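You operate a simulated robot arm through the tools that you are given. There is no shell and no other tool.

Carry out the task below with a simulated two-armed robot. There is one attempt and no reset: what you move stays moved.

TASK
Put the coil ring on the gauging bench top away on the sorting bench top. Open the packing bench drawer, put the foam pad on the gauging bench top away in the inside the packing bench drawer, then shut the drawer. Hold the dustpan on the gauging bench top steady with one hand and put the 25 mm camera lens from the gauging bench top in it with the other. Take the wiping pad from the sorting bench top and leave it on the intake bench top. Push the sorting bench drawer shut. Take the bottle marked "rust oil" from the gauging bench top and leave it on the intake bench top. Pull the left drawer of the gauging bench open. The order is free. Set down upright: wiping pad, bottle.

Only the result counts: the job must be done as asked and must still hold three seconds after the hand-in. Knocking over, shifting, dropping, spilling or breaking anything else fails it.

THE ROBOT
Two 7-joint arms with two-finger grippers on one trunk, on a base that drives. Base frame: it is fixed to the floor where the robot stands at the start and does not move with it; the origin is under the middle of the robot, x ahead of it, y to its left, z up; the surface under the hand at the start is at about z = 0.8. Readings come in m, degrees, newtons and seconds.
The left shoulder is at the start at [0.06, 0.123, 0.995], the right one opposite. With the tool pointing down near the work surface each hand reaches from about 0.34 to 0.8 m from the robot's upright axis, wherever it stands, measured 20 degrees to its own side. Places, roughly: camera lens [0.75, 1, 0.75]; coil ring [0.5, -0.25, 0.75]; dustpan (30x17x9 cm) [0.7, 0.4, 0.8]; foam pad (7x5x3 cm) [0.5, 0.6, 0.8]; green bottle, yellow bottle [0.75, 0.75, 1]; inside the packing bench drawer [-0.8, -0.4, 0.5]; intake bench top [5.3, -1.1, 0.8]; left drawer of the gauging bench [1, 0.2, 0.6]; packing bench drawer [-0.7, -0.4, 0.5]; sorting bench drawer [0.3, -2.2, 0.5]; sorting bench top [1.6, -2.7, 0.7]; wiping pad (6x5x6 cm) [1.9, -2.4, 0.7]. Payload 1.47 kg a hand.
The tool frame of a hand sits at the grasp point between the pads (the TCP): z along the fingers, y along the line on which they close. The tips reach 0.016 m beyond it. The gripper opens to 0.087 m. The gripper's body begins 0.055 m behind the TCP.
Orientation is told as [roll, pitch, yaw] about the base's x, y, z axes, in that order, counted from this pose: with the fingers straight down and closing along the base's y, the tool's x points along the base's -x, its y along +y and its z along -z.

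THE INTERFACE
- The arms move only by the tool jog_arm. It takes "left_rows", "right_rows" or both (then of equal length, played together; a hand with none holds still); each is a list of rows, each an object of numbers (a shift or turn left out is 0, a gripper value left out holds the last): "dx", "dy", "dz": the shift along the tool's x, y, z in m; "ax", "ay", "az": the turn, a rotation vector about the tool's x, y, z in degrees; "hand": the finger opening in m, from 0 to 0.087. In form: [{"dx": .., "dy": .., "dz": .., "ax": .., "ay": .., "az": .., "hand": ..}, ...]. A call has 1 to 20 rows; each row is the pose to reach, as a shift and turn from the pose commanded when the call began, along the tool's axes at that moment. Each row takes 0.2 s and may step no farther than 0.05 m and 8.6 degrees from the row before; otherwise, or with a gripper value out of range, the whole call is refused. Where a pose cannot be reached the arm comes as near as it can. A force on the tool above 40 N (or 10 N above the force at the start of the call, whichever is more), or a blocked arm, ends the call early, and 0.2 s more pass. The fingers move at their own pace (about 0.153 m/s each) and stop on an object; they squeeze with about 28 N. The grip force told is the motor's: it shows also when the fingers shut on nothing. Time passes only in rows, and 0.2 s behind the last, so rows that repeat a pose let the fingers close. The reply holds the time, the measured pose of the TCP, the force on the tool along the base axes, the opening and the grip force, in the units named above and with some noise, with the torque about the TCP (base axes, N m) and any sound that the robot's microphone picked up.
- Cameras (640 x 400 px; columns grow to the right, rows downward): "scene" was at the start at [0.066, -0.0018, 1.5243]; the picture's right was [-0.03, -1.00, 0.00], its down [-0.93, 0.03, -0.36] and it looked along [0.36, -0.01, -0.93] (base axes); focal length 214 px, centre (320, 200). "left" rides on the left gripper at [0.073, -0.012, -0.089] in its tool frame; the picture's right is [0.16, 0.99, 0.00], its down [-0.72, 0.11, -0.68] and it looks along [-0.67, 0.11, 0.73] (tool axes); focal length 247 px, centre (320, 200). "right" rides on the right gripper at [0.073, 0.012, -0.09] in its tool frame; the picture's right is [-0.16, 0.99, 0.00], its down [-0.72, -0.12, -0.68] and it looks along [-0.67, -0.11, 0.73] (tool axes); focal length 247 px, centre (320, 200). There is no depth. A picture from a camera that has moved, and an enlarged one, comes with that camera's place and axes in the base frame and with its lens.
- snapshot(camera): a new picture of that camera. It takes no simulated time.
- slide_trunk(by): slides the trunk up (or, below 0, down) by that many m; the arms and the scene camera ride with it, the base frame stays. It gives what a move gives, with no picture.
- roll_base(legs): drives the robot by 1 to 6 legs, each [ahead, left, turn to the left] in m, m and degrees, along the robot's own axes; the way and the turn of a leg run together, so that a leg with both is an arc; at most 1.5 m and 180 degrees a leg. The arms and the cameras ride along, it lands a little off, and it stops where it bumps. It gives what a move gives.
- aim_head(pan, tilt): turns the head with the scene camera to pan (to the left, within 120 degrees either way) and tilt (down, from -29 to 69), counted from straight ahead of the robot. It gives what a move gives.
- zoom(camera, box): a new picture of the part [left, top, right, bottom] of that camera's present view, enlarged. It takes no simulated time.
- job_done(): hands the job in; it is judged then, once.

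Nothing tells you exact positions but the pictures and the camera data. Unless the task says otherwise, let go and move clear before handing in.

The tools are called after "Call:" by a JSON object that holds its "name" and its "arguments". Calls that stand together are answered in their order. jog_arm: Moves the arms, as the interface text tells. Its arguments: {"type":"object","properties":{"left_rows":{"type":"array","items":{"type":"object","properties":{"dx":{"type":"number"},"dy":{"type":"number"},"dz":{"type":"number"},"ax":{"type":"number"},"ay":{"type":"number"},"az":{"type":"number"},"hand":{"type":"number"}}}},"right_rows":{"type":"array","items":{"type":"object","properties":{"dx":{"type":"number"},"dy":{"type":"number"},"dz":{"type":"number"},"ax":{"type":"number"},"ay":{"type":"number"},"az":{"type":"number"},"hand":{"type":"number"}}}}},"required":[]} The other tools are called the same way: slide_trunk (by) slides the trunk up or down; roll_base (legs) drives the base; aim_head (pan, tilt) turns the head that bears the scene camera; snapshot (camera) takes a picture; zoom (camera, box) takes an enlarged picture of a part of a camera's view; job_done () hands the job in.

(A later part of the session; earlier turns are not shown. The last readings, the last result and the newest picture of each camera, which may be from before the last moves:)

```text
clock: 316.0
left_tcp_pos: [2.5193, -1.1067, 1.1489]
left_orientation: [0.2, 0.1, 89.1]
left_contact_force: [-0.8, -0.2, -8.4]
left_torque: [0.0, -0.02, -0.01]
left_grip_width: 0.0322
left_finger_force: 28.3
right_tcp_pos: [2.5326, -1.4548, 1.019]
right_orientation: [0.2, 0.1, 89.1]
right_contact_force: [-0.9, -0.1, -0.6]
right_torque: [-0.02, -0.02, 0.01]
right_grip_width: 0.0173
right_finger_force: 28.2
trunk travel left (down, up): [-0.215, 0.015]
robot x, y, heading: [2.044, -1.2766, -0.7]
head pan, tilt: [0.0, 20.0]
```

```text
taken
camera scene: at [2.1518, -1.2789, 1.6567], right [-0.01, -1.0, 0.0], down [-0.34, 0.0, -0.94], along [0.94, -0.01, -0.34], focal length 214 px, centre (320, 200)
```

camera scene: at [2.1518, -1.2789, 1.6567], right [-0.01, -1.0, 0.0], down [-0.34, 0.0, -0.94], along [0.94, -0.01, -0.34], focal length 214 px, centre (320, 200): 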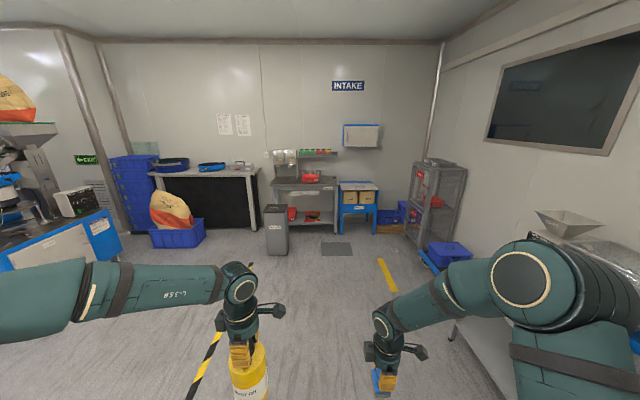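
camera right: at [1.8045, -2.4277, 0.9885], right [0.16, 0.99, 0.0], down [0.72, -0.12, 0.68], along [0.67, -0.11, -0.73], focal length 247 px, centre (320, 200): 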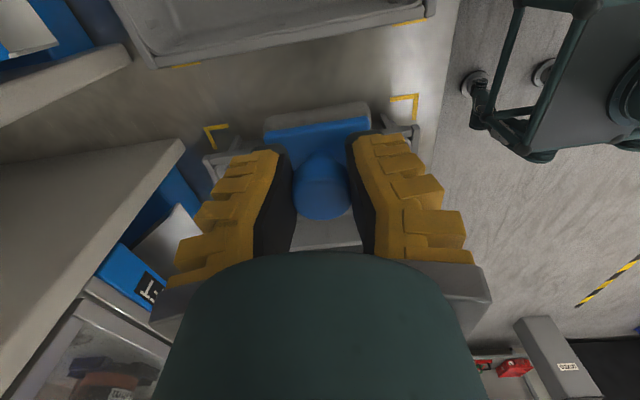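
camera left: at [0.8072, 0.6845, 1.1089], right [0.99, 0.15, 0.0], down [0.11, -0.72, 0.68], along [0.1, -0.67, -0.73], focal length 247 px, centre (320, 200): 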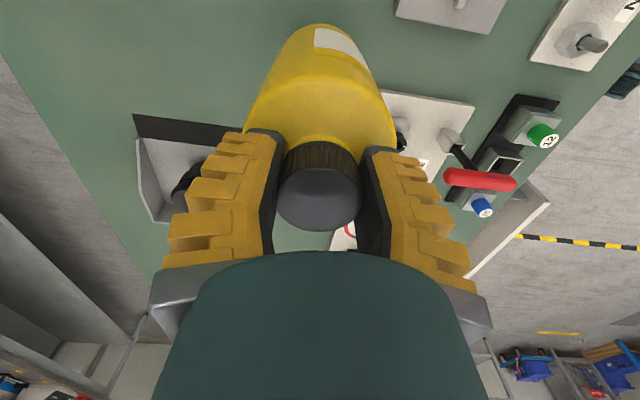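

Call:
{"name": "zoom", "arguments": {"camera": "scene", "box": [240, 130, 400, 260]}}

Call:
{"name": "zoom", "arguments": {"camera": "scene", "box": [355, 340, 435, 400]}}

```text
3.08 times, centred on (320, 195) of scene
camera zoom: at [2.1518, -1.2789, 1.6567], right [-0.01, -1.0, 0.0], down [-0.34, 0.0, -0.94], along [0.94, -0.01, -0.34], focal length 660 px, centre (320, 215)
```

zoom: 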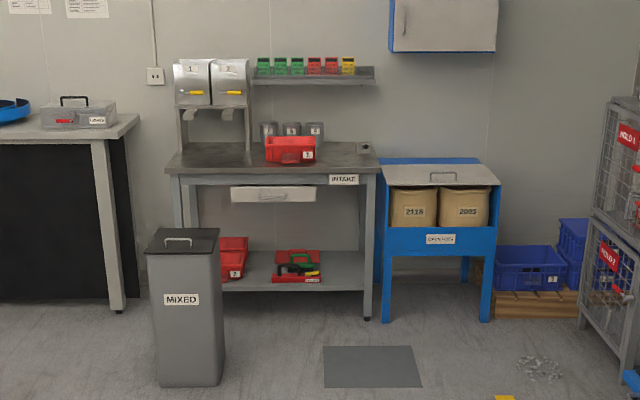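

```text
6.67 times, centred on (395, 370) of scene
camera zoom: at [2.1518, -1.2789, 1.6567], right [-0.01, -1.0, 0.0], down [-0.34, 0.0, -0.94], along [0.94, -0.01, -0.34], focal length 1430 px, centre (-180, -933)
```

zoom: 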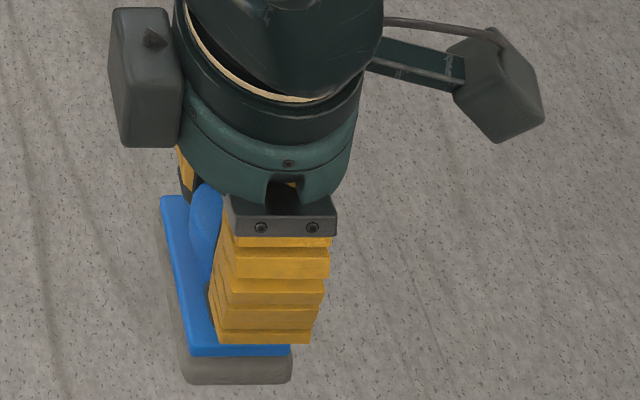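

The intake bench is the grey one with a red tray on it, front edge near x=5.09, y -1.59..-0.6; a "MIXED" bin stands in front of its left part. I drive up in front of it, right of the bin.

Call:
{"name": "roll_base", "arguments": {"legs": [[1.3, 0, 0.7], [0.95, 0, 0]]}}

Call:
{"name": "aim_head", "arguments": {"pan": 0, "tilt": 40}}

Call:
{"name": "snapshot", "arguments": {"camera": "scene"}}

Call:
{"name": "snapshot", "arguments": {"camera": "left"}}

Call:
{"name": "snapshot", "arguments": {"camera": "right"}}

```text
clock: 327.1
left_tcp_pos: [4.7796, -1.142, 1.1481]
left_orientation: [0.3, -0.1, 88.7]
left_contact_force: [0.4, 0.8, -8.6]
left_torque: [-0.06, 0.03, -0.02]
left_grip_width: 0.0323
left_finger_force: 28.0
right_tcp_pos: [4.7924, -1.4892, 1.0199]
right_orientation: [0.1, 0.2, 88.7]
right_contact_force: [0.7, -0.1, -0.9]
right_torque: [-0.01, 0.01, -0.02]
right_grip_width: 0.0168
right_finger_force: 28.0
trunk travel left (down, up): [-0.215, 0.015]
robot x, y, heading: [4.3037, -1.3103, -1.1]
head pan, tilt: [0.0, 20.0]
```

```text
clock: 327.9
left_tcp_pos: [4.7796, -1.142, 1.1473]
left_orientation: [0.2, 0.1, 88.7]
left_contact_force: [-0.4, -0.2, -8.5]
left_torque: [-0.06, 0.01, -0.04]
left_grip_width: 0.0322
left_finger_force: 27.7
right_tcp_pos: [4.7917, -1.4892, 1.0188]
right_orientation: [0.2, 0.1, 88.7]
right_contact_force: [0.3, 0.1, 0.1]
right_torque: [0.01, 0.01, -0.02]
right_grip_width: 0.0169
right_finger_force: 28.1
trunk travel left (down, up): [-0.215, 0.015]
robot x, y, heading: [4.3066, -1.3095, -1.3]
head pan, tilt: [0.0, 40.0]
```

```text
taken
camera scene: at [4.4032, -1.3106, 1.6254], right [-0.02, -1.0, 0.0], down [-0.64, 0.01, -0.77], along [0.77, -0.02, -0.64], focal length 214 px, centre (320, 200)
```

scene: 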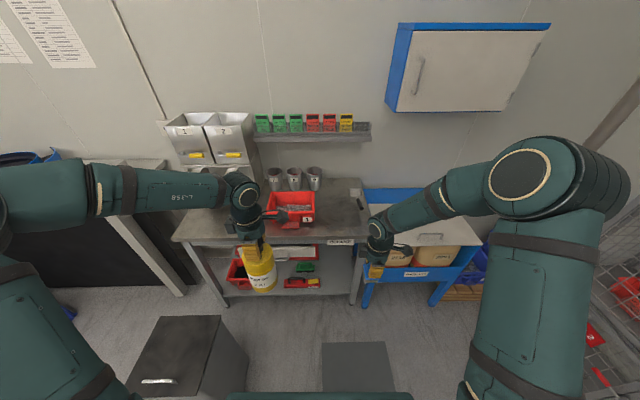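

```text
taken
camera left: at [4.7885, -1.2141, 1.2381], right [-0.99, -0.14, 0.0], down [-0.1, 0.73, 0.68], along [-0.09, 0.67, -0.73], focal length 247 px, centre (320, 200)
```

left: 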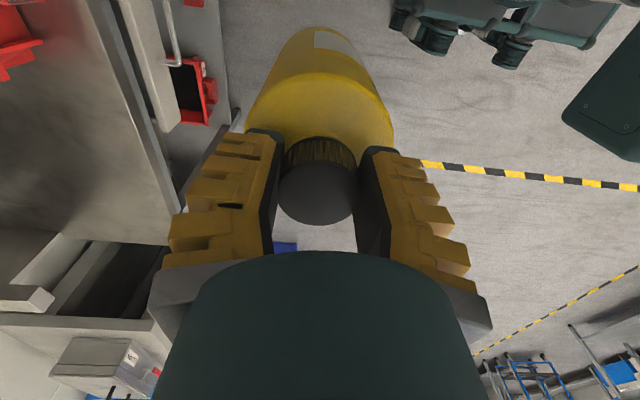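

```text
taken
camera right: at [4.7777, -1.56, 1.1087], right [-0.98, 0.18, 0.0], down [0.13, 0.72, 0.68], along [0.12, 0.67, -0.73], focal length 247 px, centre (320, 200)
```

right: 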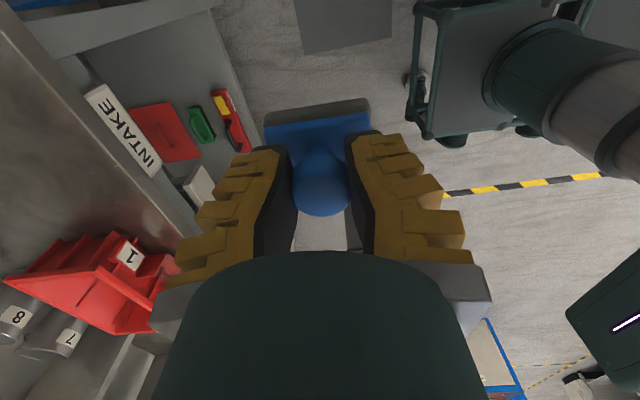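

Call:
{"name": "zoom", "arguments": {"camera": "scene", "box": [160, 150, 400, 300]}}

```text
2.67 times, centred on (280, 225) of scene
camera zoom: at [4.4032, -1.3106, 1.6254], right [-0.02, -1.0, 0.0], down [-0.64, 0.01, -0.77], along [0.77, -0.02, -0.64], focal length 572 px, centre (427, 133)
```

zoom: 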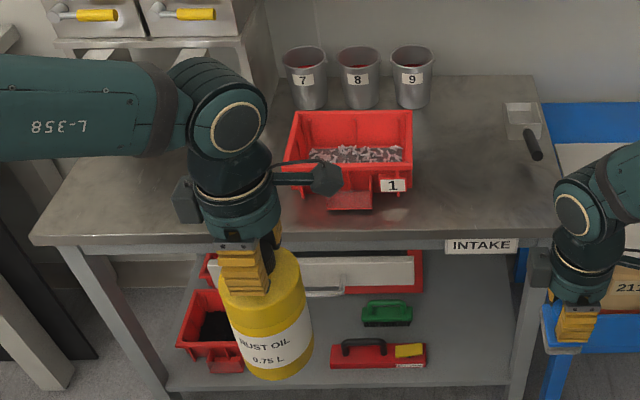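

The bench top is free on both sides of the red tray: bottle goes left at about (5.18, -0.93), pad right at about (5.2, -1.43). I roll forward, staying clear of the bin.

Call:
{"name": "roll_base", "arguments": {"legs": [[0.25, 0, 1.2]]}}

Call:
{"name": "snapshot", "arguments": {"camera": "scene"}}

Call:
{"name": "snapshot", "arguments": {"camera": "right"}}

Call:
{"name": "snapshot", "arguments": {"camera": "left"}}

```text
clock: 329.8
left_tcp_pos: [5.0267, -1.1331, 1.1483]
left_orientation: [0.1, 0.0, 90.1]
left_contact_force: [0.8, 0.0, -8.8]
left_torque: [-0.05, 0.0, 0.02]
left_grip_width: 0.0322
left_finger_force: 28.2
right_tcp_pos: [5.0452, -1.4792, 1.0188]
right_orientation: [0.2, 0.1, 89.9]
right_contact_force: [0.3, 0.3, -1.0]
right_torque: [-0.01, 0.03, -0.01]
right_grip_width: 0.0168
right_finger_force: 28.1
trunk travel left (down, up): [-0.215, 0.015]
robot x, y, heading: [4.5573, -1.3118, 0.2]
head pan, tilt: [0.0, 40.0]
```

```text
taken
camera scene: at [4.6542, -1.3107, 1.6253], right [0.0, -1.0, 0.0], down [-0.64, 0.0, -0.77], along [0.77, 0.0, -0.64], focal length 214 px, centre (320, 200)
```

scene: 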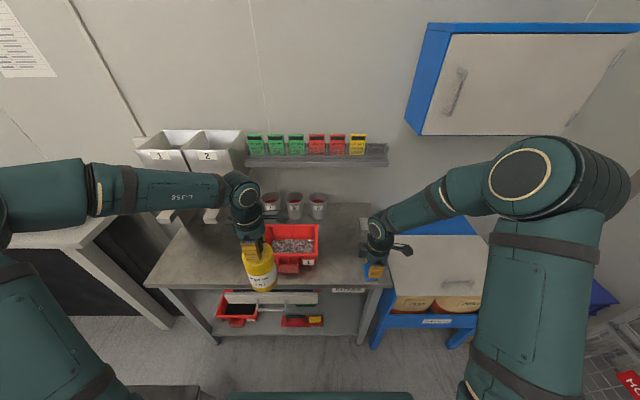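

```text
taken
camera right: at [5.0338, -1.5517, 1.1084], right [-0.99, 0.16, 0.0], down [0.12, 0.72, 0.68], along [0.11, 0.67, -0.73], focal length 247 px, centre (320, 200)
```

right: 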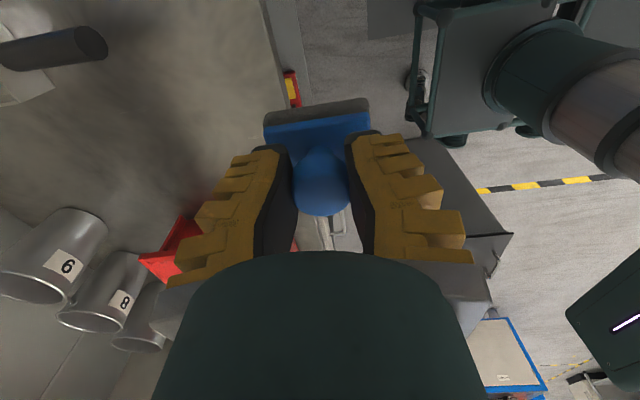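

```text
taken
camera left: at [5.037, -1.2056, 1.2377], right [-0.99, -0.16, 0.0], down [-0.11, 0.72, 0.68], along [-0.11, 0.67, -0.73], focal length 247 px, centre (320, 200)
```

left: 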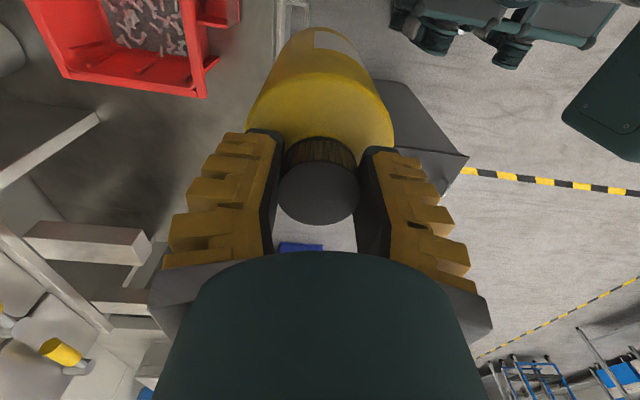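

I move the bottle over the free spot left of the red tray, at about (5.18, -0.90).

Call:
{"name": "jog_arm", "arguments": {"left_rows": [{"dx": -0.033, "dy": -0.022}, {"dx": -0.067, "dy": -0.044}, {"dx": -0.1, "dy": -0.066}, {"dx": -0.133, "dy": -0.088}, {"dx": -0.167, "dy": -0.11}, {"dx": -0.2, "dy": -0.132}, {"dx": -0.233, "dy": -0.153}]}}

Call:
{"name": "snapshot", "arguments": {"camera": "left"}}

Call:
{"name": "snapshot", "arguments": {"camera": "scene"}}

```text
clock: 331.4
left_tcp_pos: [5.1801, -0.8986, 1.1473]
left_orientation: [0.2, 0.1, 90.0]
left_contact_force: [0.4, -0.6, -7.8]
left_torque: [-0.03, 0.02, 0.02]
left_grip_width: 0.0321
left_finger_force: 28.1
right_tcp_pos: [5.0462, -1.4786, 1.0197]
right_orientation: [0.2, 0.2, 90.0]
right_contact_force: [-0.7, 0.1, -0.8]
right_torque: [-0.01, 0.01, 0.01]
right_grip_width: 0.0168
right_finger_force: 28.0
trunk travel left (down, up): [-0.215, 0.015]
robot x, y, heading: [4.5542, -1.3137, 0.4]
head pan, tilt: [0.0, 40.0]
```

```text
taken
camera left: at [5.1904, -0.9707, 1.2364], right [-0.99, -0.16, 0.0], down [-0.11, 0.72, 0.68], along [-0.11, 0.67, -0.73], focal length 247 px, centre (320, 200)
```

left: 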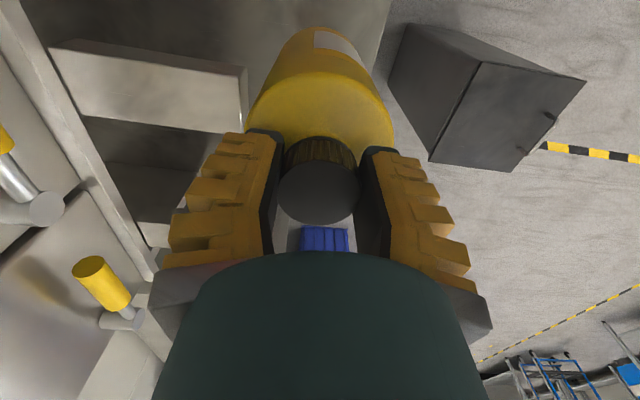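

```text
taken
camera scene: at [4.6544, -1.3093, 1.6253], right [0.0, -1.0, 0.0], down [-0.64, 0.0, -0.77], along [0.77, 0.0, -0.64], focal length 214 px, centre (320, 200)
```

scene: 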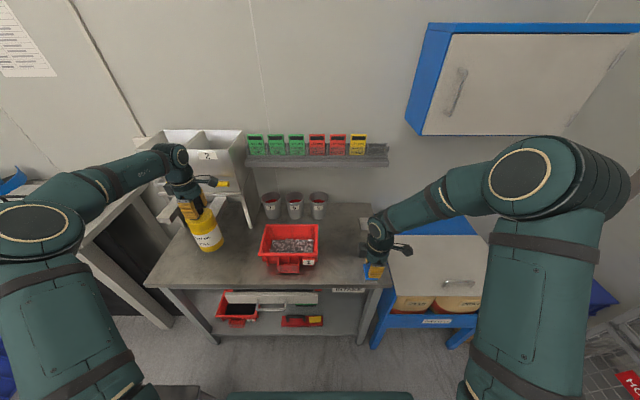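

Call:
{"name": "zoom", "arguments": {"camera": "scene", "box": [120, 110, 340, 300]}}

Call:
{"name": "zoom", "arguments": {"camera": "left", "box": [0, 0, 400, 250]}}

```text
2.11 times, centred on (230, 205) of scene
camera zoom: at [4.6544, -1.3093, 1.6253], right [0.0, -1.0, 0.0], down [-0.64, 0.0, -0.77], along [0.77, 0.0, -0.64], focal length 452 px, centre (510, 190)
```

zoom: 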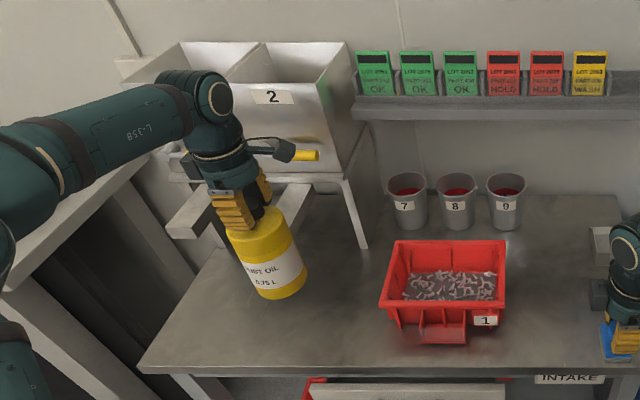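

```text
1.60 times, centred on (200, 125) of left
camera zoom: at [5.1904, -0.9707, 1.2364], right [-0.99, -0.16, 0.0], down [-0.11, 0.72, 0.68], along [-0.11, 0.67, -0.73], focal length 395 px, centre (512, 320)
```

zoom: 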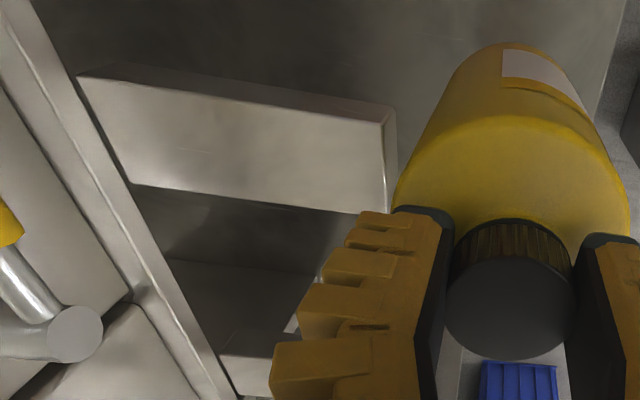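

The dispenser's chute sticks out close to the bottle here, so this spot is too tight. I move the bottle back out and will use the free area right of the red tray for both items, pad first.

Call:
{"name": "jog_arm", "arguments": {"left_rows": [{"dy": 0.04}, {"dy": 0.08}, {"dx": 0.03, "dy": 0.11}, {"dx": 0.07, "dy": 0.13}, {"dx": 0.11, "dy": 0.15}, {"dx": 0.15, "dy": 0.16}, {"dx": 0.19, "dy": 0.17}]}}

Call:
{"name": "snapshot", "arguments": {"camera": "scene"}}

Call:
{"name": "zoom", "arguments": {"camera": "scene", "box": [220, 180, 420, 305]}}

```text
clock: 332.9
left_tcp_pos: [5.0076, -1.0912, 1.1477]
left_orientation: [0.2, -0.1, 90.0]
left_contact_force: [-0.9, 0.1, -7.6]
left_torque: [-0.01, -0.04, -0.01]
left_grip_width: 0.0321
left_finger_force: 28.2
right_tcp_pos: [5.0458, -1.4804, 1.0188]
right_orientation: [0.2, 0.0, 90.0]
right_contact_force: [0.4, -0.7, -0.9]
right_torque: [0.03, -0.03, -0.02]
right_grip_width: 0.0166
right_finger_force: 28.4
trunk travel left (down, up): [-0.215, 0.015]
robot x, y, heading: [4.5593, -1.3112, -0.0]
head pan, tilt: [0.0, 40.0]
```

```text
taken
camera scene: at [4.6529, -1.3121, 1.6254], right [0.0, -1.0, 0.0], down [-0.64, 0.0, -0.77], along [0.77, 0.0, -0.64], focal length 214 px, centre (320, 200)
```

scene: 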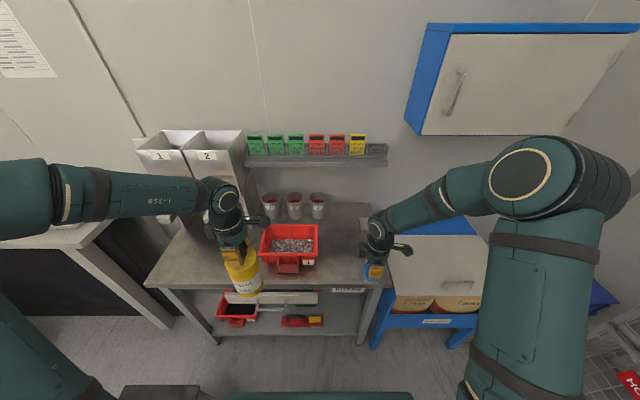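

```text
3.20 times, centred on (320, 242) of scene
camera zoom: at [4.6529, -1.3121, 1.6254], right [0.0, -1.0, 0.0], down [-0.64, 0.0, -0.77], along [0.77, 0.0, -0.64], focal length 686 px, centre (320, 64)
```

zoom: 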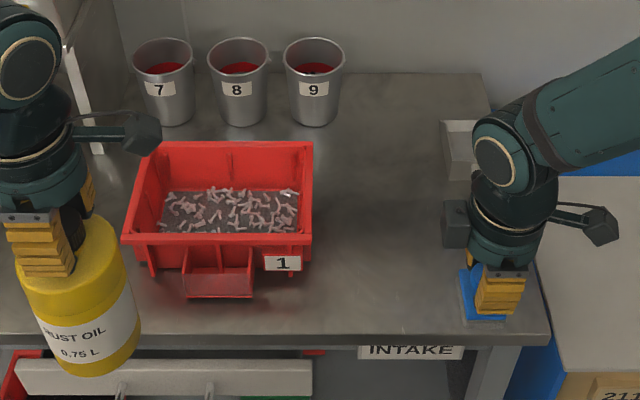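

The area right of the tray spans y -1.29..-1.60. I bring the pad over (5.20, -1.50) and start lowering.

Call:
{"name": "jog_arm", "arguments": {"right_rows": [{"dx": 0.005, "dy": -0.04}, {"dx": 0.01, "dy": -0.08}, {"dx": 0.015, "dy": -0.12}, {"dx": 0.02, "dy": -0.155}, {"dx": 0.02, "dy": -0.155, "dz": 0.04}, {"dx": 0.02, "dy": -0.155, "dz": 0.08}, {"dx": 0.02, "dy": -0.155, "dz": 0.12}]}}

Call:
{"name": "snapshot", "arguments": {"camera": "right"}}

Call:
{"name": "zoom", "arguments": {"camera": "scene", "box": [300, 180, 460, 300]}}

```text
clock: 334.6
left_tcp_pos: [5.0092, -1.0901, 1.1473]
left_orientation: [0.2, -0.1, 90.0]
left_contact_force: [0.9, -0.1, -8.4]
left_torque: [-0.07, -0.04, -0.01]
left_grip_width: 0.0324
left_finger_force: 27.7
right_tcp_pos: [5.1999, -1.5002, 0.8958]
right_orientation: [0.2, 0.1, 90.0]
right_contact_force: [-0.5, -1.0, -0.9]
right_torque: [0.01, 0.01, 0.02]
right_grip_width: 0.0167
right_finger_force: 28.3
trunk travel left (down, up): [-0.215, 0.015]
robot x, y, heading: [4.5574, -1.3108, 0.1]
head pan, tilt: [0.0, 40.0]
```

```text
taken
camera right: at [5.189, -1.5722, 0.9867], right [-0.99, 0.16, 0.0], down [0.12, 0.72, 0.68], along [0.11, 0.67, -0.73], focal length 247 px, centre (320, 200)
```

right: 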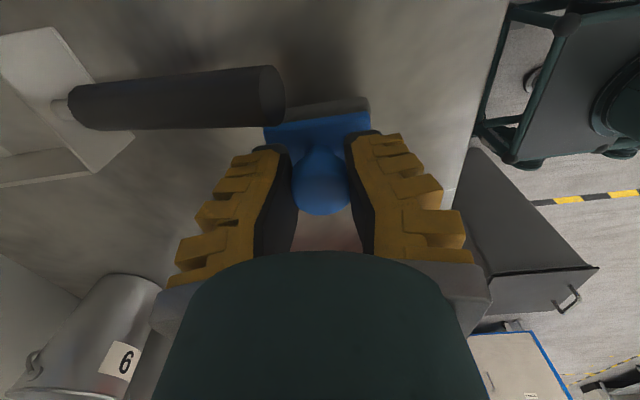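

```text
3.33 times, centred on (380, 240) of scene
camera zoom: at [4.654, -1.3107, 1.6253], right [0.0, -1.0, 0.0], down [-0.64, 0.0, -0.77], along [0.77, 0.0, -0.64], focal length 715 px, centre (120, 67)
```

zoom: 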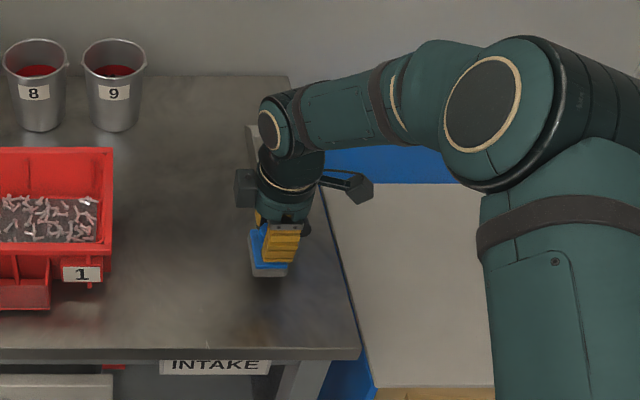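

The scoop's handle lies right there, so I shift the pad to (5.185, -1.41), clear of scoop and tray.

Call:
{"name": "jog_arm", "arguments": {"right_rows": [{"dz": -0.03}, {"dx": -0.04, "dy": 0.008, "dz": -0.03}, {"dx": -0.075, "dy": 0.015, "dz": -0.03}, {"dx": -0.09, "dy": 0.015, "dz": -0.03}, {"dx": -0.09, "dy": 0.015, "dz": 0.01}]}}

Call:
{"name": "snapshot", "arguments": {"camera": "right"}}

Call:
{"name": "zoom", "arguments": {"camera": "scene", "box": [280, 180, 440, 300]}}

```text
clock: 335.8
left_tcp_pos: [5.0096, -1.0914, 1.1477]
left_orientation: [0.2, 0.0, 90.0]
left_contact_force: [-0.5, -0.2, -8.2]
left_torque: [-0.04, 0.02, 0.0]
left_grip_width: 0.0321
left_finger_force: 27.7
right_tcp_pos: [5.1849, -1.4114, 0.8891]
right_orientation: [0.2, 0.2, 90.0]
right_contact_force: [-0.3, -0.2, -1.4]
right_torque: [0.02, 0.0, -0.04]
right_grip_width: 0.0168
right_finger_force: 28.0
trunk travel left (down, up): [-0.215, 0.015]
robot x, y, heading: [4.5559, -1.3095, -0.2]
head pan, tilt: [0.0, 40.0]
```

```text
taken
camera right: at [5.1738, -1.4822, 0.9775], right [-0.99, 0.16, 0.0], down [0.12, 0.72, 0.68], along [0.11, 0.67, -0.73], focal length 247 px, centre (320, 200)
```

right: 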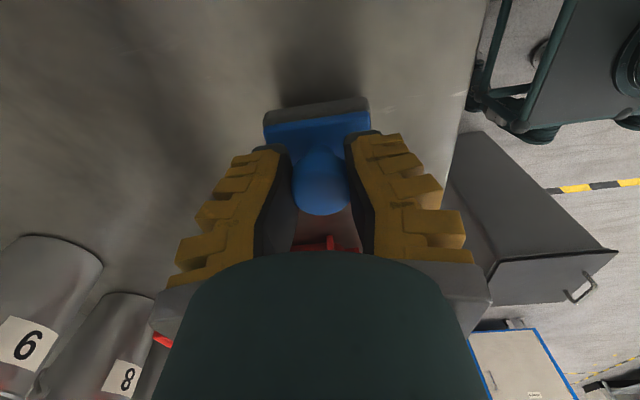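

```text
3.33 times, centred on (360, 240) of scene
camera zoom: at [4.6546, -1.3109, 1.6252], right [0.0, -1.0, 0.0], down [-0.64, 0.0, -0.77], along [0.77, 0.0, -0.64], focal length 715 px, centre (187, 67)
```

zoom: 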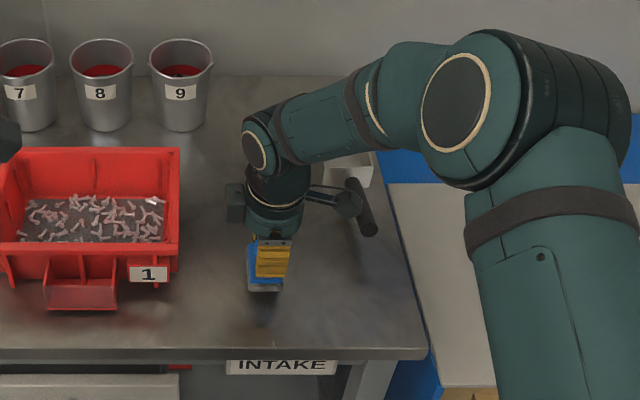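

Call:
{"name": "jog_arm", "arguments": {"right_rows": [{"dz": 0.02}, {"dz": 0.032}, {"dz": 0.038}, {"dz": 0.042}, {"dz": 0.046}]}}

Call:
{"name": "snapshot", "arguments": {"camera": "right"}}

```text
clock: 336.5
left_tcp_pos: [5.0063, -1.0908, 1.1474]
left_orientation: [0.2, 0.0, 89.9]
left_contact_force: [-0.5, -0.8, -8.2]
left_torque: [-0.06, 0.02, 0.01]
left_grip_width: 0.032
left_finger_force: 28.1
right_tcp_pos: [5.1853, -1.4087, 0.8584]
right_orientation: [-0.1, 0.0, 90.0]
right_contact_force: [-3.3, 1.4, 10.7]
right_torque: [-0.04, 0.16, -0.03]
right_grip_width: 0.0232
right_finger_force: 28.1
trunk travel left (down, up): [-0.215, 0.015]
robot x, y, heading: [4.559, -1.31, -0.2]
head pan, tilt: [0.0, 40.0]
stopped in row 3 (right hand): the force on the tool passed its limit at 44 N (the readings are from after the stop); the commanded pose is now the measured one
```

```text
taken
camera right: at [5.1731, -1.4806, 0.9478], right [-0.99, 0.16, 0.0], down [0.12, 0.72, 0.68], along [0.11, 0.67, -0.73], focal length 247 px, centre (320, 200)
```

right: 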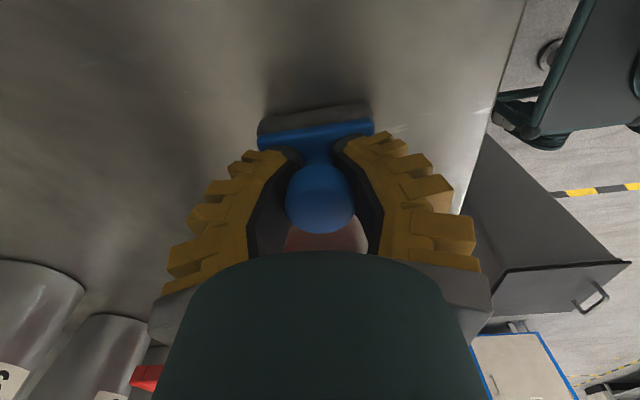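

The pad touched down on the top. I open the right hand and lift straight up.

Call:
{"name": "jog_arm", "arguments": {"right_rows": [{"dz": -0.001, "hand": 0.05}, {"dz": -0.001, "hand": 0.07}, {"dz": -0.001, "hand": 0.07}, {"dz": -0.03}, {"dz": -0.07}, {"dz": -0.11}, {"dz": -0.15}]}}

Call:
{"name": "snapshot", "arguments": {"camera": "right"}}

Call:
{"name": "zoom", "arguments": {"camera": "scene", "box": [280, 180, 440, 300]}}

```text
clock: 338.1
left_tcp_pos: [5.0078, -1.0907, 1.1483]
left_orientation: [0.1, 0.0, 90.0]
left_contact_force: [0.1, 0.4, -7.7]
left_torque: [-0.05, -0.03, -0.01]
left_grip_width: 0.032
left_finger_force: 27.9
right_tcp_pos: [5.1843, -1.4089, 1.0081]
right_orientation: [0.2, 0.0, 90.0]
right_contact_force: [-0.5, 0.8, 1.3]
right_torque: [0.0, 0.0, 0.01]
right_grip_width: 0.0738
right_finger_force: 2.7
trunk travel left (down, up): [-0.215, 0.015]
robot x, y, heading: [4.5622, -1.3111, 0.1]
head pan, tilt: [0.0, 40.0]
```

```text
taken
camera right: at [5.1729, -1.4811, 1.097], right [-0.99, 0.16, 0.0], down [0.12, 0.72, 0.68], along [0.11, 0.67, -0.73], focal length 247 px, centre (320, 200)
```

right: 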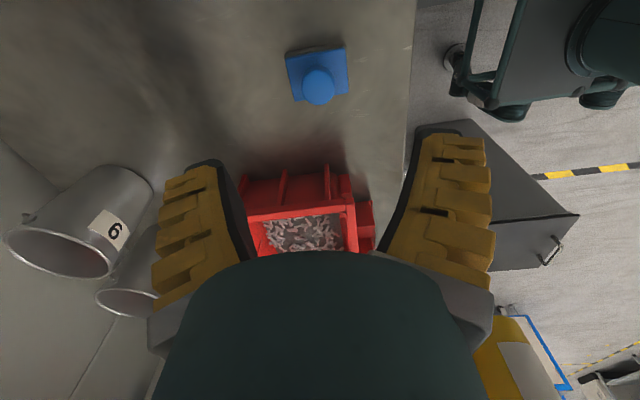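

```text
3.33 times, centred on (360, 240) of scene
camera zoom: at [4.6522, -1.3105, 1.6255], right [0.0, -1.0, 0.0], down [-0.64, 0.0, -0.77], along [0.77, 0.0, -0.64], focal length 715 px, centre (187, 67)
```

zoom: 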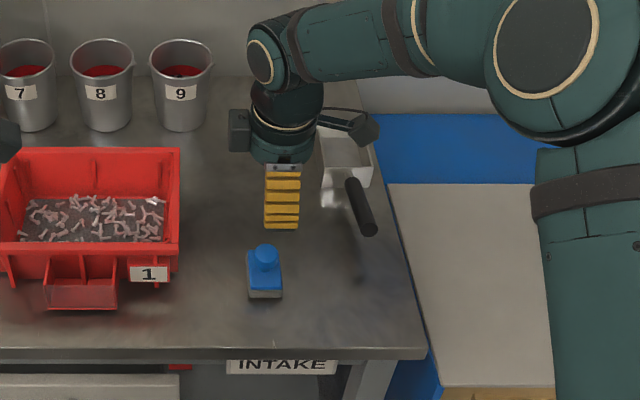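

The wiping pad stands upright. I retract the right hand, shift the base slightly forward and right, then bring the bottle to the free spot behind the pad at about (5.305, -1.415).

Call:
{"name": "jog_arm", "arguments": {"right_rows": [{"dz": -0.03, "dy": 0.03}, {"dz": -0.05, "dy": 0.07}, {"dz": -0.07, "dy": 0.11, "dx": 0.02}, {"dz": -0.08, "dy": 0.15, "dx": 0.04}, {"dz": -0.09, "dy": 0.18, "dx": 0.08}, {"dz": -0.1, "dy": 0.2, "dx": 0.12}, {"dz": -0.1, "dy": 0.22, "dx": 0.16}, {"dz": -0.1, "dy": 0.22, "dx": 0.2}]}}

Call:
{"name": "roll_base", "arguments": {"legs": [[0.0, -0.1, 0], [0.07, 0, 0]]}}

Call:
{"name": "snapshot", "arguments": {"camera": "scene"}}

```text
refused: row 5 steps farther than a row can; nothing moved
```

```text
clock: 340.2
left_tcp_pos: [5.0782, -1.1909, 1.1471]
left_orientation: [0.4, -0.1, 89.9]
left_contact_force: [0.5, -0.3, -8.1]
left_torque: [-0.03, -0.01, 0.0]
left_grip_width: 0.0319
left_finger_force: 28.2
right_tcp_pos: [5.2561, -1.5091, 1.0061]
right_orientation: [0.2, 0.0, 89.9]
right_contact_force: [0.4, 0.4, -0.3]
right_torque: [-0.01, 0.04, 0.01]
right_grip_width: 0.0735
right_finger_force: 2.3
trunk travel left (down, up): [-0.215, 0.015]
robot x, y, heading: [4.6265, -1.4128, 0.3]
head pan, tilt: [0.0, 40.0]
```

```text
taken
camera scene: at [4.724, -1.411, 1.6253], right [0.0, -1.0, 0.0], down [-0.64, 0.0, -0.77], along [0.77, 0.0, -0.64], focal length 214 px, centre (320, 200)
```

scene: 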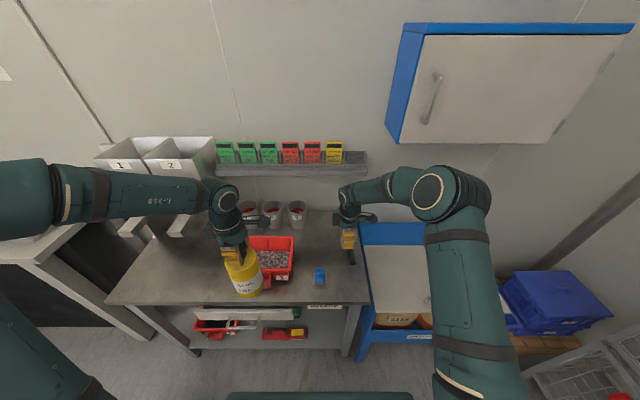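

Call:
{"name": "jog_arm", "arguments": {"right_rows": [{"dz": -0.03, "dy": 0.02}, {"dz": -0.05, "dy": 0.05}, {"dz": -0.07, "dy": 0.08, "dx": 0.02}, {"dz": -0.08, "dy": 0.11, "dx": 0.045}, {"dz": -0.09, "dy": 0.14, "dx": 0.07}, {"dz": -0.1, "dy": 0.17, "dx": 0.1}, {"dz": -0.1, "dy": 0.2, "dx": 0.13}, {"dz": -0.1, "dy": 0.23, "dx": 0.16}, {"dz": -0.1, "dy": 0.25, "dx": 0.18}]}}

Call:
{"name": "snapshot", "arguments": {"camera": "scene"}}

Call:
{"name": "zoom", "arguments": {"camera": "scene", "box": [200, 190, 400, 315]}}

```text
clock: 342.2
left_tcp_pos: [5.0774, -1.1898, 1.1475]
left_orientation: [0.2, 0.0, 89.9]
left_contact_force: [-0.3, -0.2, -7.8]
left_torque: [-0.03, -0.01, 0.01]
left_grip_width: 0.0322
left_finger_force: 27.9
right_tcp_pos: [5.005, -1.6903, 1.1083]
right_orientation: [0.0, 0.0, 90.0]
right_contact_force: [0.2, 0.2, 0.9]
right_torque: [0.02, 0.0, -0.03]
right_grip_width: 0.0735
right_finger_force: 2.4
trunk travel left (down, up): [-0.215, 0.015]
robot x, y, heading: [4.6298, -1.414, 0.2]
head pan, tilt: [0.0, 40.0]
```

```text
taken
camera scene: at [4.7217, -1.411, 1.6254], right [0.0, -1.0, 0.0], down [-0.64, 0.0, -0.77], along [0.77, 0.0, -0.64], focal length 214 px, centre (320, 200)
```

scene: 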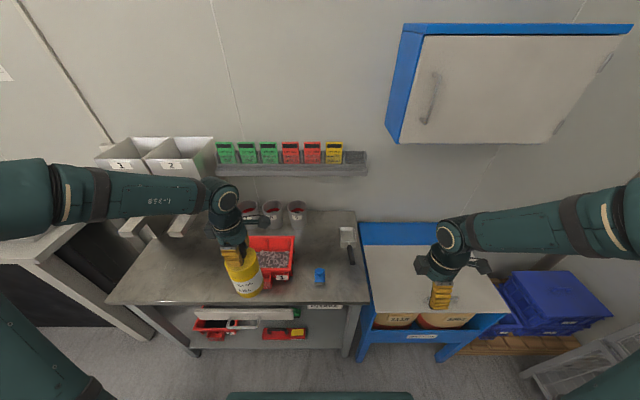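

```text
3.20 times, centred on (300, 252) of scene
camera zoom: at [4.7217, -1.411, 1.6254], right [0.0, -1.0, 0.0], down [-0.64, 0.0, -0.77], along [0.77, 0.0, -0.64], focal length 686 px, centre (384, 32)
```

zoom: 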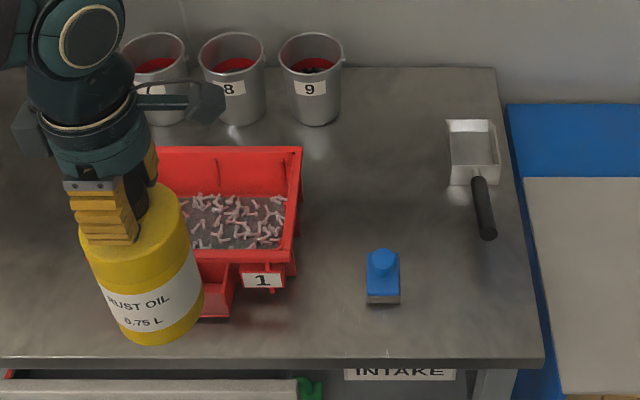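

The spot behind the pad at about (5.32, -1.415) is clear. I carry the bottle there at height.

Call:
{"name": "jog_arm", "arguments": {"left_rows": [{"dx": 0.028, "dy": -0.03}, {"dx": 0.056, "dy": -0.061}, {"dx": 0.084, "dy": -0.091}, {"dx": 0.1125, "dy": -0.1215}, {"dx": 0.14, "dy": -0.152}, {"dx": 0.169, "dy": -0.182}, {"dx": 0.197, "dy": -0.213}, {"dx": 0.225, "dy": -0.243}]}}

Call:
{"name": "snapshot", "arguments": {"camera": "left"}}

Call:
{"name": "zoom", "arguments": {"camera": "scene", "box": [200, 190, 400, 315]}}

```text
clock: 344.0
left_tcp_pos: [5.3188, -1.4187, 1.146]
left_orientation: [0.3, -0.1, 89.8]
left_contact_force: [0.8, -0.7, -8.1]
left_torque: [-0.03, 0.03, 0.01]
left_grip_width: 0.0322
left_finger_force: 28.4
right_tcp_pos: [5.0073, -1.6915, 1.1074]
right_orientation: [0.2, -0.1, 89.9]
right_contact_force: [0.3, -0.6, 0.2]
right_torque: [0.04, 0.01, 0.03]
right_grip_width: 0.0735
right_finger_force: 2.2
trunk travel left (down, up): [-0.215, 0.015]
robot x, y, heading: [4.627, -1.409, 0.1]
head pan, tilt: [0.0, 40.0]
```

```text
taken
camera left: at [5.3305, -1.4913, 1.2355], right [-0.99, -0.16, 0.0], down [-0.11, 0.72, 0.68], along [-0.11, 0.67, -0.73], focal length 247 px, centre (320, 200)
```

left: 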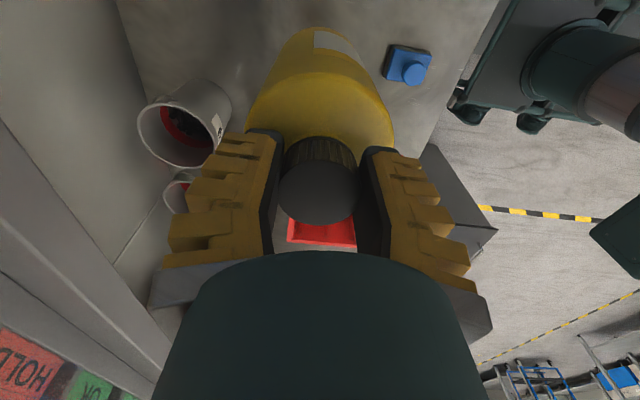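

```text
3.20 times, centred on (300, 252) of scene
camera zoom: at [4.7237, -1.4135, 1.6252], right [0.0, -1.0, 0.0], down [-0.64, 0.0, -0.77], along [0.77, 0.0, -0.64], focal length 686 px, centre (384, 32)
```

zoom: 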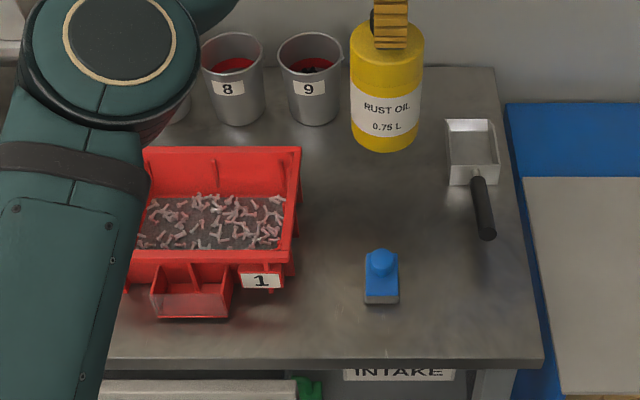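

Call:
{"name": "jog_arm", "arguments": {"left_rows": [{"dz": 0.03}, {"dz": 0.06}, {"dz": 0.09}, {"dz": 0.12}, {"dz": 0.135}]}}

Call:
{"name": "zoom", "arguments": {"camera": "scene", "box": [200, 190, 400, 315]}}

Call:
{"name": "snapshot", "arguments": {"camera": "left"}}

```text
clock: 345.2
left_tcp_pos: [5.3186, -1.417, 1.0112]
left_orientation: [0.2, 0.0, 89.9]
left_contact_force: [0.2, -0.1, -7.8]
left_torque: [-0.08, -0.02, -0.01]
left_grip_width: 0.032
left_finger_force: 28.7
right_tcp_pos: [5.0055, -1.6899, 1.1069]
right_orientation: [0.2, 0.0, 89.9]
right_contact_force: [-1.0, -0.4, -0.3]
right_torque: [0.0, 0.03, 0.03]
right_grip_width: 0.0737
right_finger_force: 3.0
trunk travel left (down, up): [-0.215, 0.015]
robot x, y, heading: [4.6264, -1.4118, -0.1]
head pan, tilt: [0.0, 40.0]
```

```text
3.20 times, centred on (300, 252) of scene
camera zoom: at [4.7226, -1.411, 1.6254], right [0.0, -1.0, 0.0], down [-0.64, 0.0, -0.77], along [0.77, 0.0, -0.64], focal length 686 px, centre (384, 32)
```

zoom: 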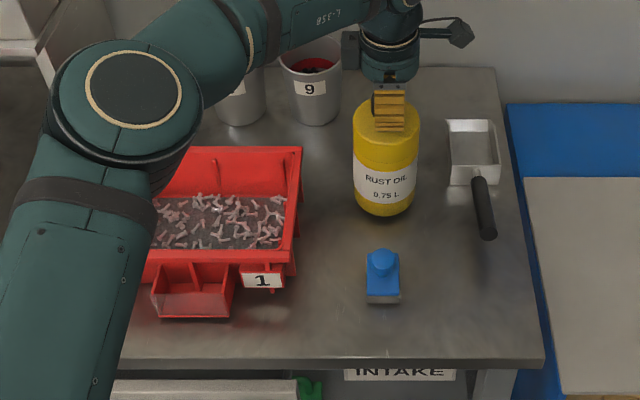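

```text
taken
camera left: at [5.331, -1.4888, 1.1016], right [-0.99, -0.16, 0.0], down [-0.11, 0.72, 0.68], along [-0.11, 0.67, -0.73], focal length 247 px, centre (320, 200)
```

left: 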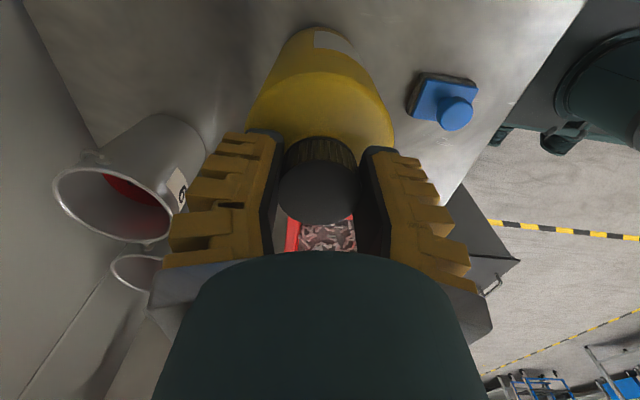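

Call:
{"name": "jog_arm", "arguments": {"left_rows": [{"dz": 0.008}, {"dz": 0.014}, {"dz": 0.018}, {"dz": 0.021}]}}

```text
clock: 346.2
left_tcp_pos: [5.3181, -1.4157, 0.9934]
left_orientation: [0.0, 0.1, 89.9]
left_contact_force: [3.5, 7.3, 23.9]
left_torque: [0.24, -0.06, -0.13]
left_grip_width: 0.0387
left_finger_force: 27.4
right_tcp_pos: [5.0042, -1.6892, 1.1082]
right_orientation: [0.0, 0.1, 89.8]
right_contact_force: [0.4, -0.4, 0.6]
right_torque: [-0.01, -0.01, -0.02]
right_grip_width: 0.0735
right_finger_force: 2.7
trunk travel left (down, up): [-0.215, 0.015]
robot x, y, heading: [4.626, -1.4124, 0.0]
head pan, tilt: [0.0, 40.0]
```

The bottle is on the bench. I ease up slightly and look before releasing.

Call:
{"name": "jog_arm", "arguments": {"left_rows": [{"dz": -0.002}, {"dz": -0.003}]}}

Call:
{"name": "zoom", "arguments": {"camera": "scene", "box": [260, 190, 380, 290]}}

Call:
{"name": "snapshot", "arguments": {"camera": "left"}}

```text
clock: 346.8
left_tcp_pos: [5.3176, -1.4166, 0.994]
left_orientation: [0.2, 0.0, 89.9]
left_contact_force: [3.5, 6.3, 13.0]
left_torque: [0.45, -0.28, 0.0]
left_grip_width: 0.0371
left_finger_force: 28.1
right_tcp_pos: [5.0045, -1.6895, 1.1085]
right_orientation: [0.0, 0.0, 90.0]
right_contact_force: [-0.1, 0.0, 0.8]
right_torque: [-0.02, -0.05, -0.03]
right_grip_width: 0.0735
right_finger_force: 2.0
trunk travel left (down, up): [-0.215, 0.015]
robot x, y, heading: [4.6269, -1.4111, -0.1]
head pan, tilt: [0.0, 40.0]
```

```text
4.00 times, centred on (320, 240) of scene
camera zoom: at [4.7206, -1.4103, 1.6254], right [0.0, -1.0, 0.0], down [-0.64, 0.0, -0.77], along [0.77, 0.0, -0.64], focal length 858 px, centre (320, 40)
```

zoom: 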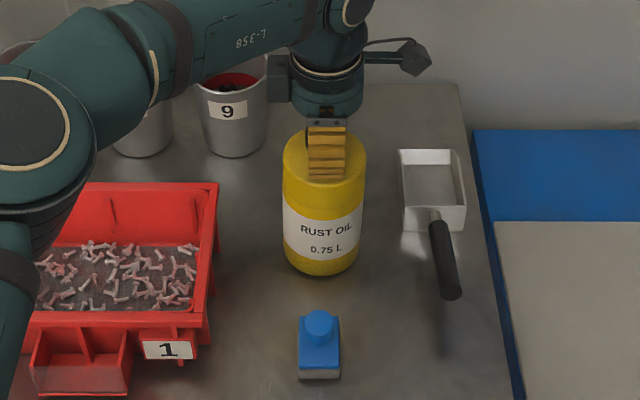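

```text
taken
camera left: at [5.3289, -1.4882, 1.0837], right [-0.99, -0.16, 0.0], down [-0.11, 0.72, 0.68], along [-0.11, 0.67, -0.73], focal length 247 px, centre (320, 200)
```

left: 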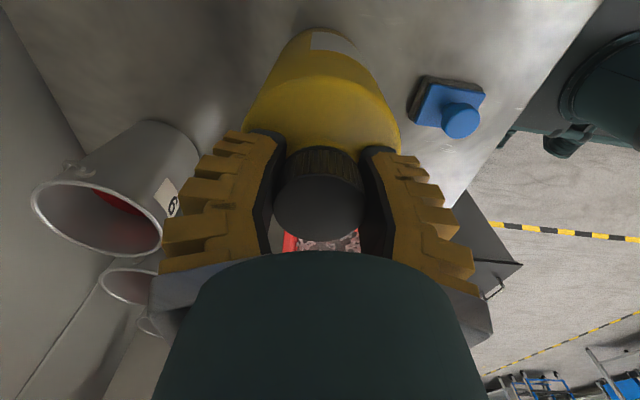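

The bottle stands upright. I release it and rise straight up.

Call:
{"name": "jog_arm", "arguments": {"left_rows": [{"dz": -0.001, "hand": 0.05}, {"dz": -0.001, "hand": 0.065}, {"dz": -0.001, "hand": 0.08}, {"dz": -0.001, "hand": 0.08}, {"dz": -0.03}, {"dz": -0.07}, {"dz": -0.11}, {"dz": -0.15}]}}

Call:
{"name": "zoom", "arguments": {"camera": "scene", "box": [240, 170, 400, 300]}}

Call:
{"name": "snapshot", "arguments": {"camera": "left"}}

```text
clock: 348.6
left_tcp_pos: [5.3187, -1.4168, 1.145]
left_orientation: [0.2, 0.0, 89.9]
left_contact_force: [0.3, -0.1, 0.2]
left_torque: [0.01, -0.01, 0.02]
left_grip_width: 0.0815
left_finger_force: 0.9
right_tcp_pos: [5.0045, -1.6913, 1.1077]
right_orientation: [0.0, 0.0, 89.8]
right_contact_force: [0.2, -0.5, -0.9]
right_torque: [-0.03, 0.0, 0.01]
right_grip_width: 0.0737
right_finger_force: 2.3
trunk travel left (down, up): [-0.215, 0.015]
robot x, y, heading: [4.6281, -1.4121, 0.2]
head pan, tilt: [0.0, 40.0]
```

```text
3.08 times, centred on (320, 235) of scene
camera zoom: at [4.7209, -1.4114, 1.6255], right [0.0, -1.0, 0.0], down [-0.64, 0.0, -0.77], along [0.77, 0.0, -0.64], focal length 660 px, centre (320, 92)
```

zoom: 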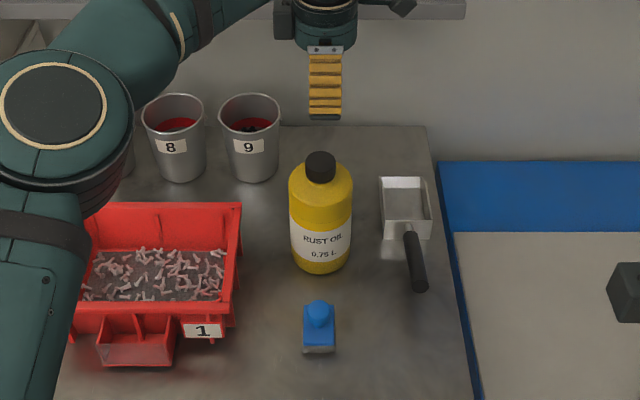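

```text
taken
camera left: at [5.33, -1.4883, 1.2343], right [-0.99, -0.16, 0.0], down [-0.11, 0.72, 0.68], along [-0.11, 0.67, -0.73], focal length 247 px, centre (320, 200)
```

left: 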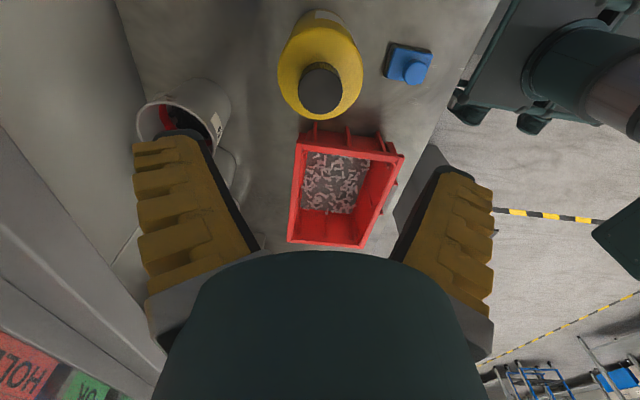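

Bottle and pad both stand upright on the intake bench. I retract the left hand, back off, and check the other benches from afar.

Call:
{"name": "jog_arm", "arguments": {"left_rows": [{"dy": 0.04, "dz": -0.01}, {"dy": 0.08, "dz": -0.02}, {"dy": 0.12, "dz": -0.02}, {"dy": 0.16, "dx": -0.02, "dz": -0.02}, {"dy": 0.19, "dx": -0.05, "dz": -0.02}, {"dy": 0.22, "dx": -0.08, "dz": -0.02}, {"dy": 0.25, "dx": -0.11, "dz": -0.02}]}}

Call:
{"name": "roll_base", "arguments": {"legs": [[-0.6, 0, 0], [0, 0, 90]]}}

Call:
{"name": "aim_head", "arguments": {"pan": 80, "tilt": 15}}

Call:
{"name": "snapshot", "arguments": {"camera": "scene"}}

```text
clock: 350.2
left_tcp_pos: [5.0671, -1.3056, 1.1652]
left_orientation: [0.2, 0.1, 89.9]
left_contact_force: [-0.7, -0.6, -0.2]
left_torque: [0.0, -0.04, -0.01]
left_grip_width: 0.0816
left_finger_force: 1.5
right_tcp_pos: [5.0055, -1.6898, 1.1089]
right_orientation: [0.1, 0.0, 89.9]
right_contact_force: [0.6, 0.6, 0.4]
right_torque: [-0.01, -0.02, 0.02]
right_grip_width: 0.0736
right_finger_force: 2.6
trunk travel left (down, up): [-0.215, 0.015]
robot x, y, heading: [4.629, -1.4115, 0.1]
head pan, tilt: [0.0, 40.0]
```

```text
clock: 357.4
left_tcp_pos: [3.92, -0.9708, 1.165]
left_orientation: [0.2, 0.0, -179.9]
left_contact_force: [-0.6, 0.2, -0.1]
left_torque: [0.05, 0.01, -0.01]
left_grip_width: 0.0819
left_finger_force: 1.5
right_tcp_pos: [4.3035, -1.0328, 1.1078]
right_orientation: [0.1, 0.0, -180.0]
right_contact_force: [-1.0, -0.7, 0.1]
right_torque: [0.0, -0.03, -0.01]
right_grip_width: 0.0735
right_finger_force: 2.4
trunk travel left (down, up): [-0.215, 0.015]
robot x, y, heading: [4.0266, -1.411, 89.9]
head pan, tilt: [0.0, 40.0]
```

```text
clock: 359.0
left_tcp_pos: [3.92, -0.97, 1.1641]
left_orientation: [0.2, 0.1, -179.9]
left_contact_force: [0.3, 1.0, -0.4]
left_torque: [0.01, 0.01, 0.02]
left_grip_width: 0.0814
left_finger_force: 0.8
right_tcp_pos: [4.3045, -1.0336, 1.1077]
right_orientation: [0.1, -0.1, -179.9]
right_contact_force: [0.5, 0.4, -0.4]
right_torque: [-0.02, -0.01, -0.01]
right_grip_width: 0.0735
right_finger_force: 2.6
trunk travel left (down, up): [-0.215, 0.015]
robot x, y, heading: [4.0269, -1.4131, 90.2]
head pan, tilt: [80.0, 15.0]
```

```text
taken
camera scene: at [3.934, -1.387, 1.665], right [0.17, 0.99, 0.0], down [0.26, -0.04, -0.97], along [-0.95, 0.16, -0.26], focal length 214 px, centre (320, 200)
```

scene: 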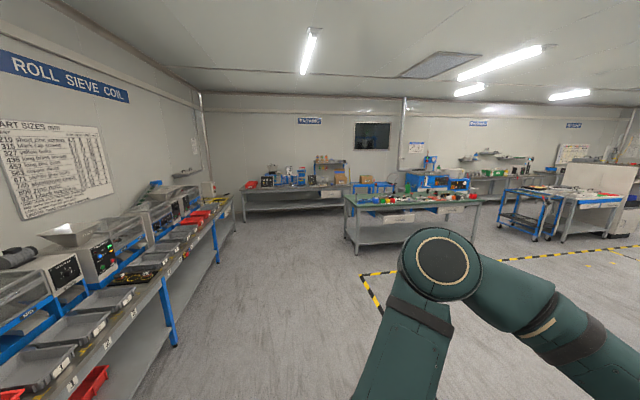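

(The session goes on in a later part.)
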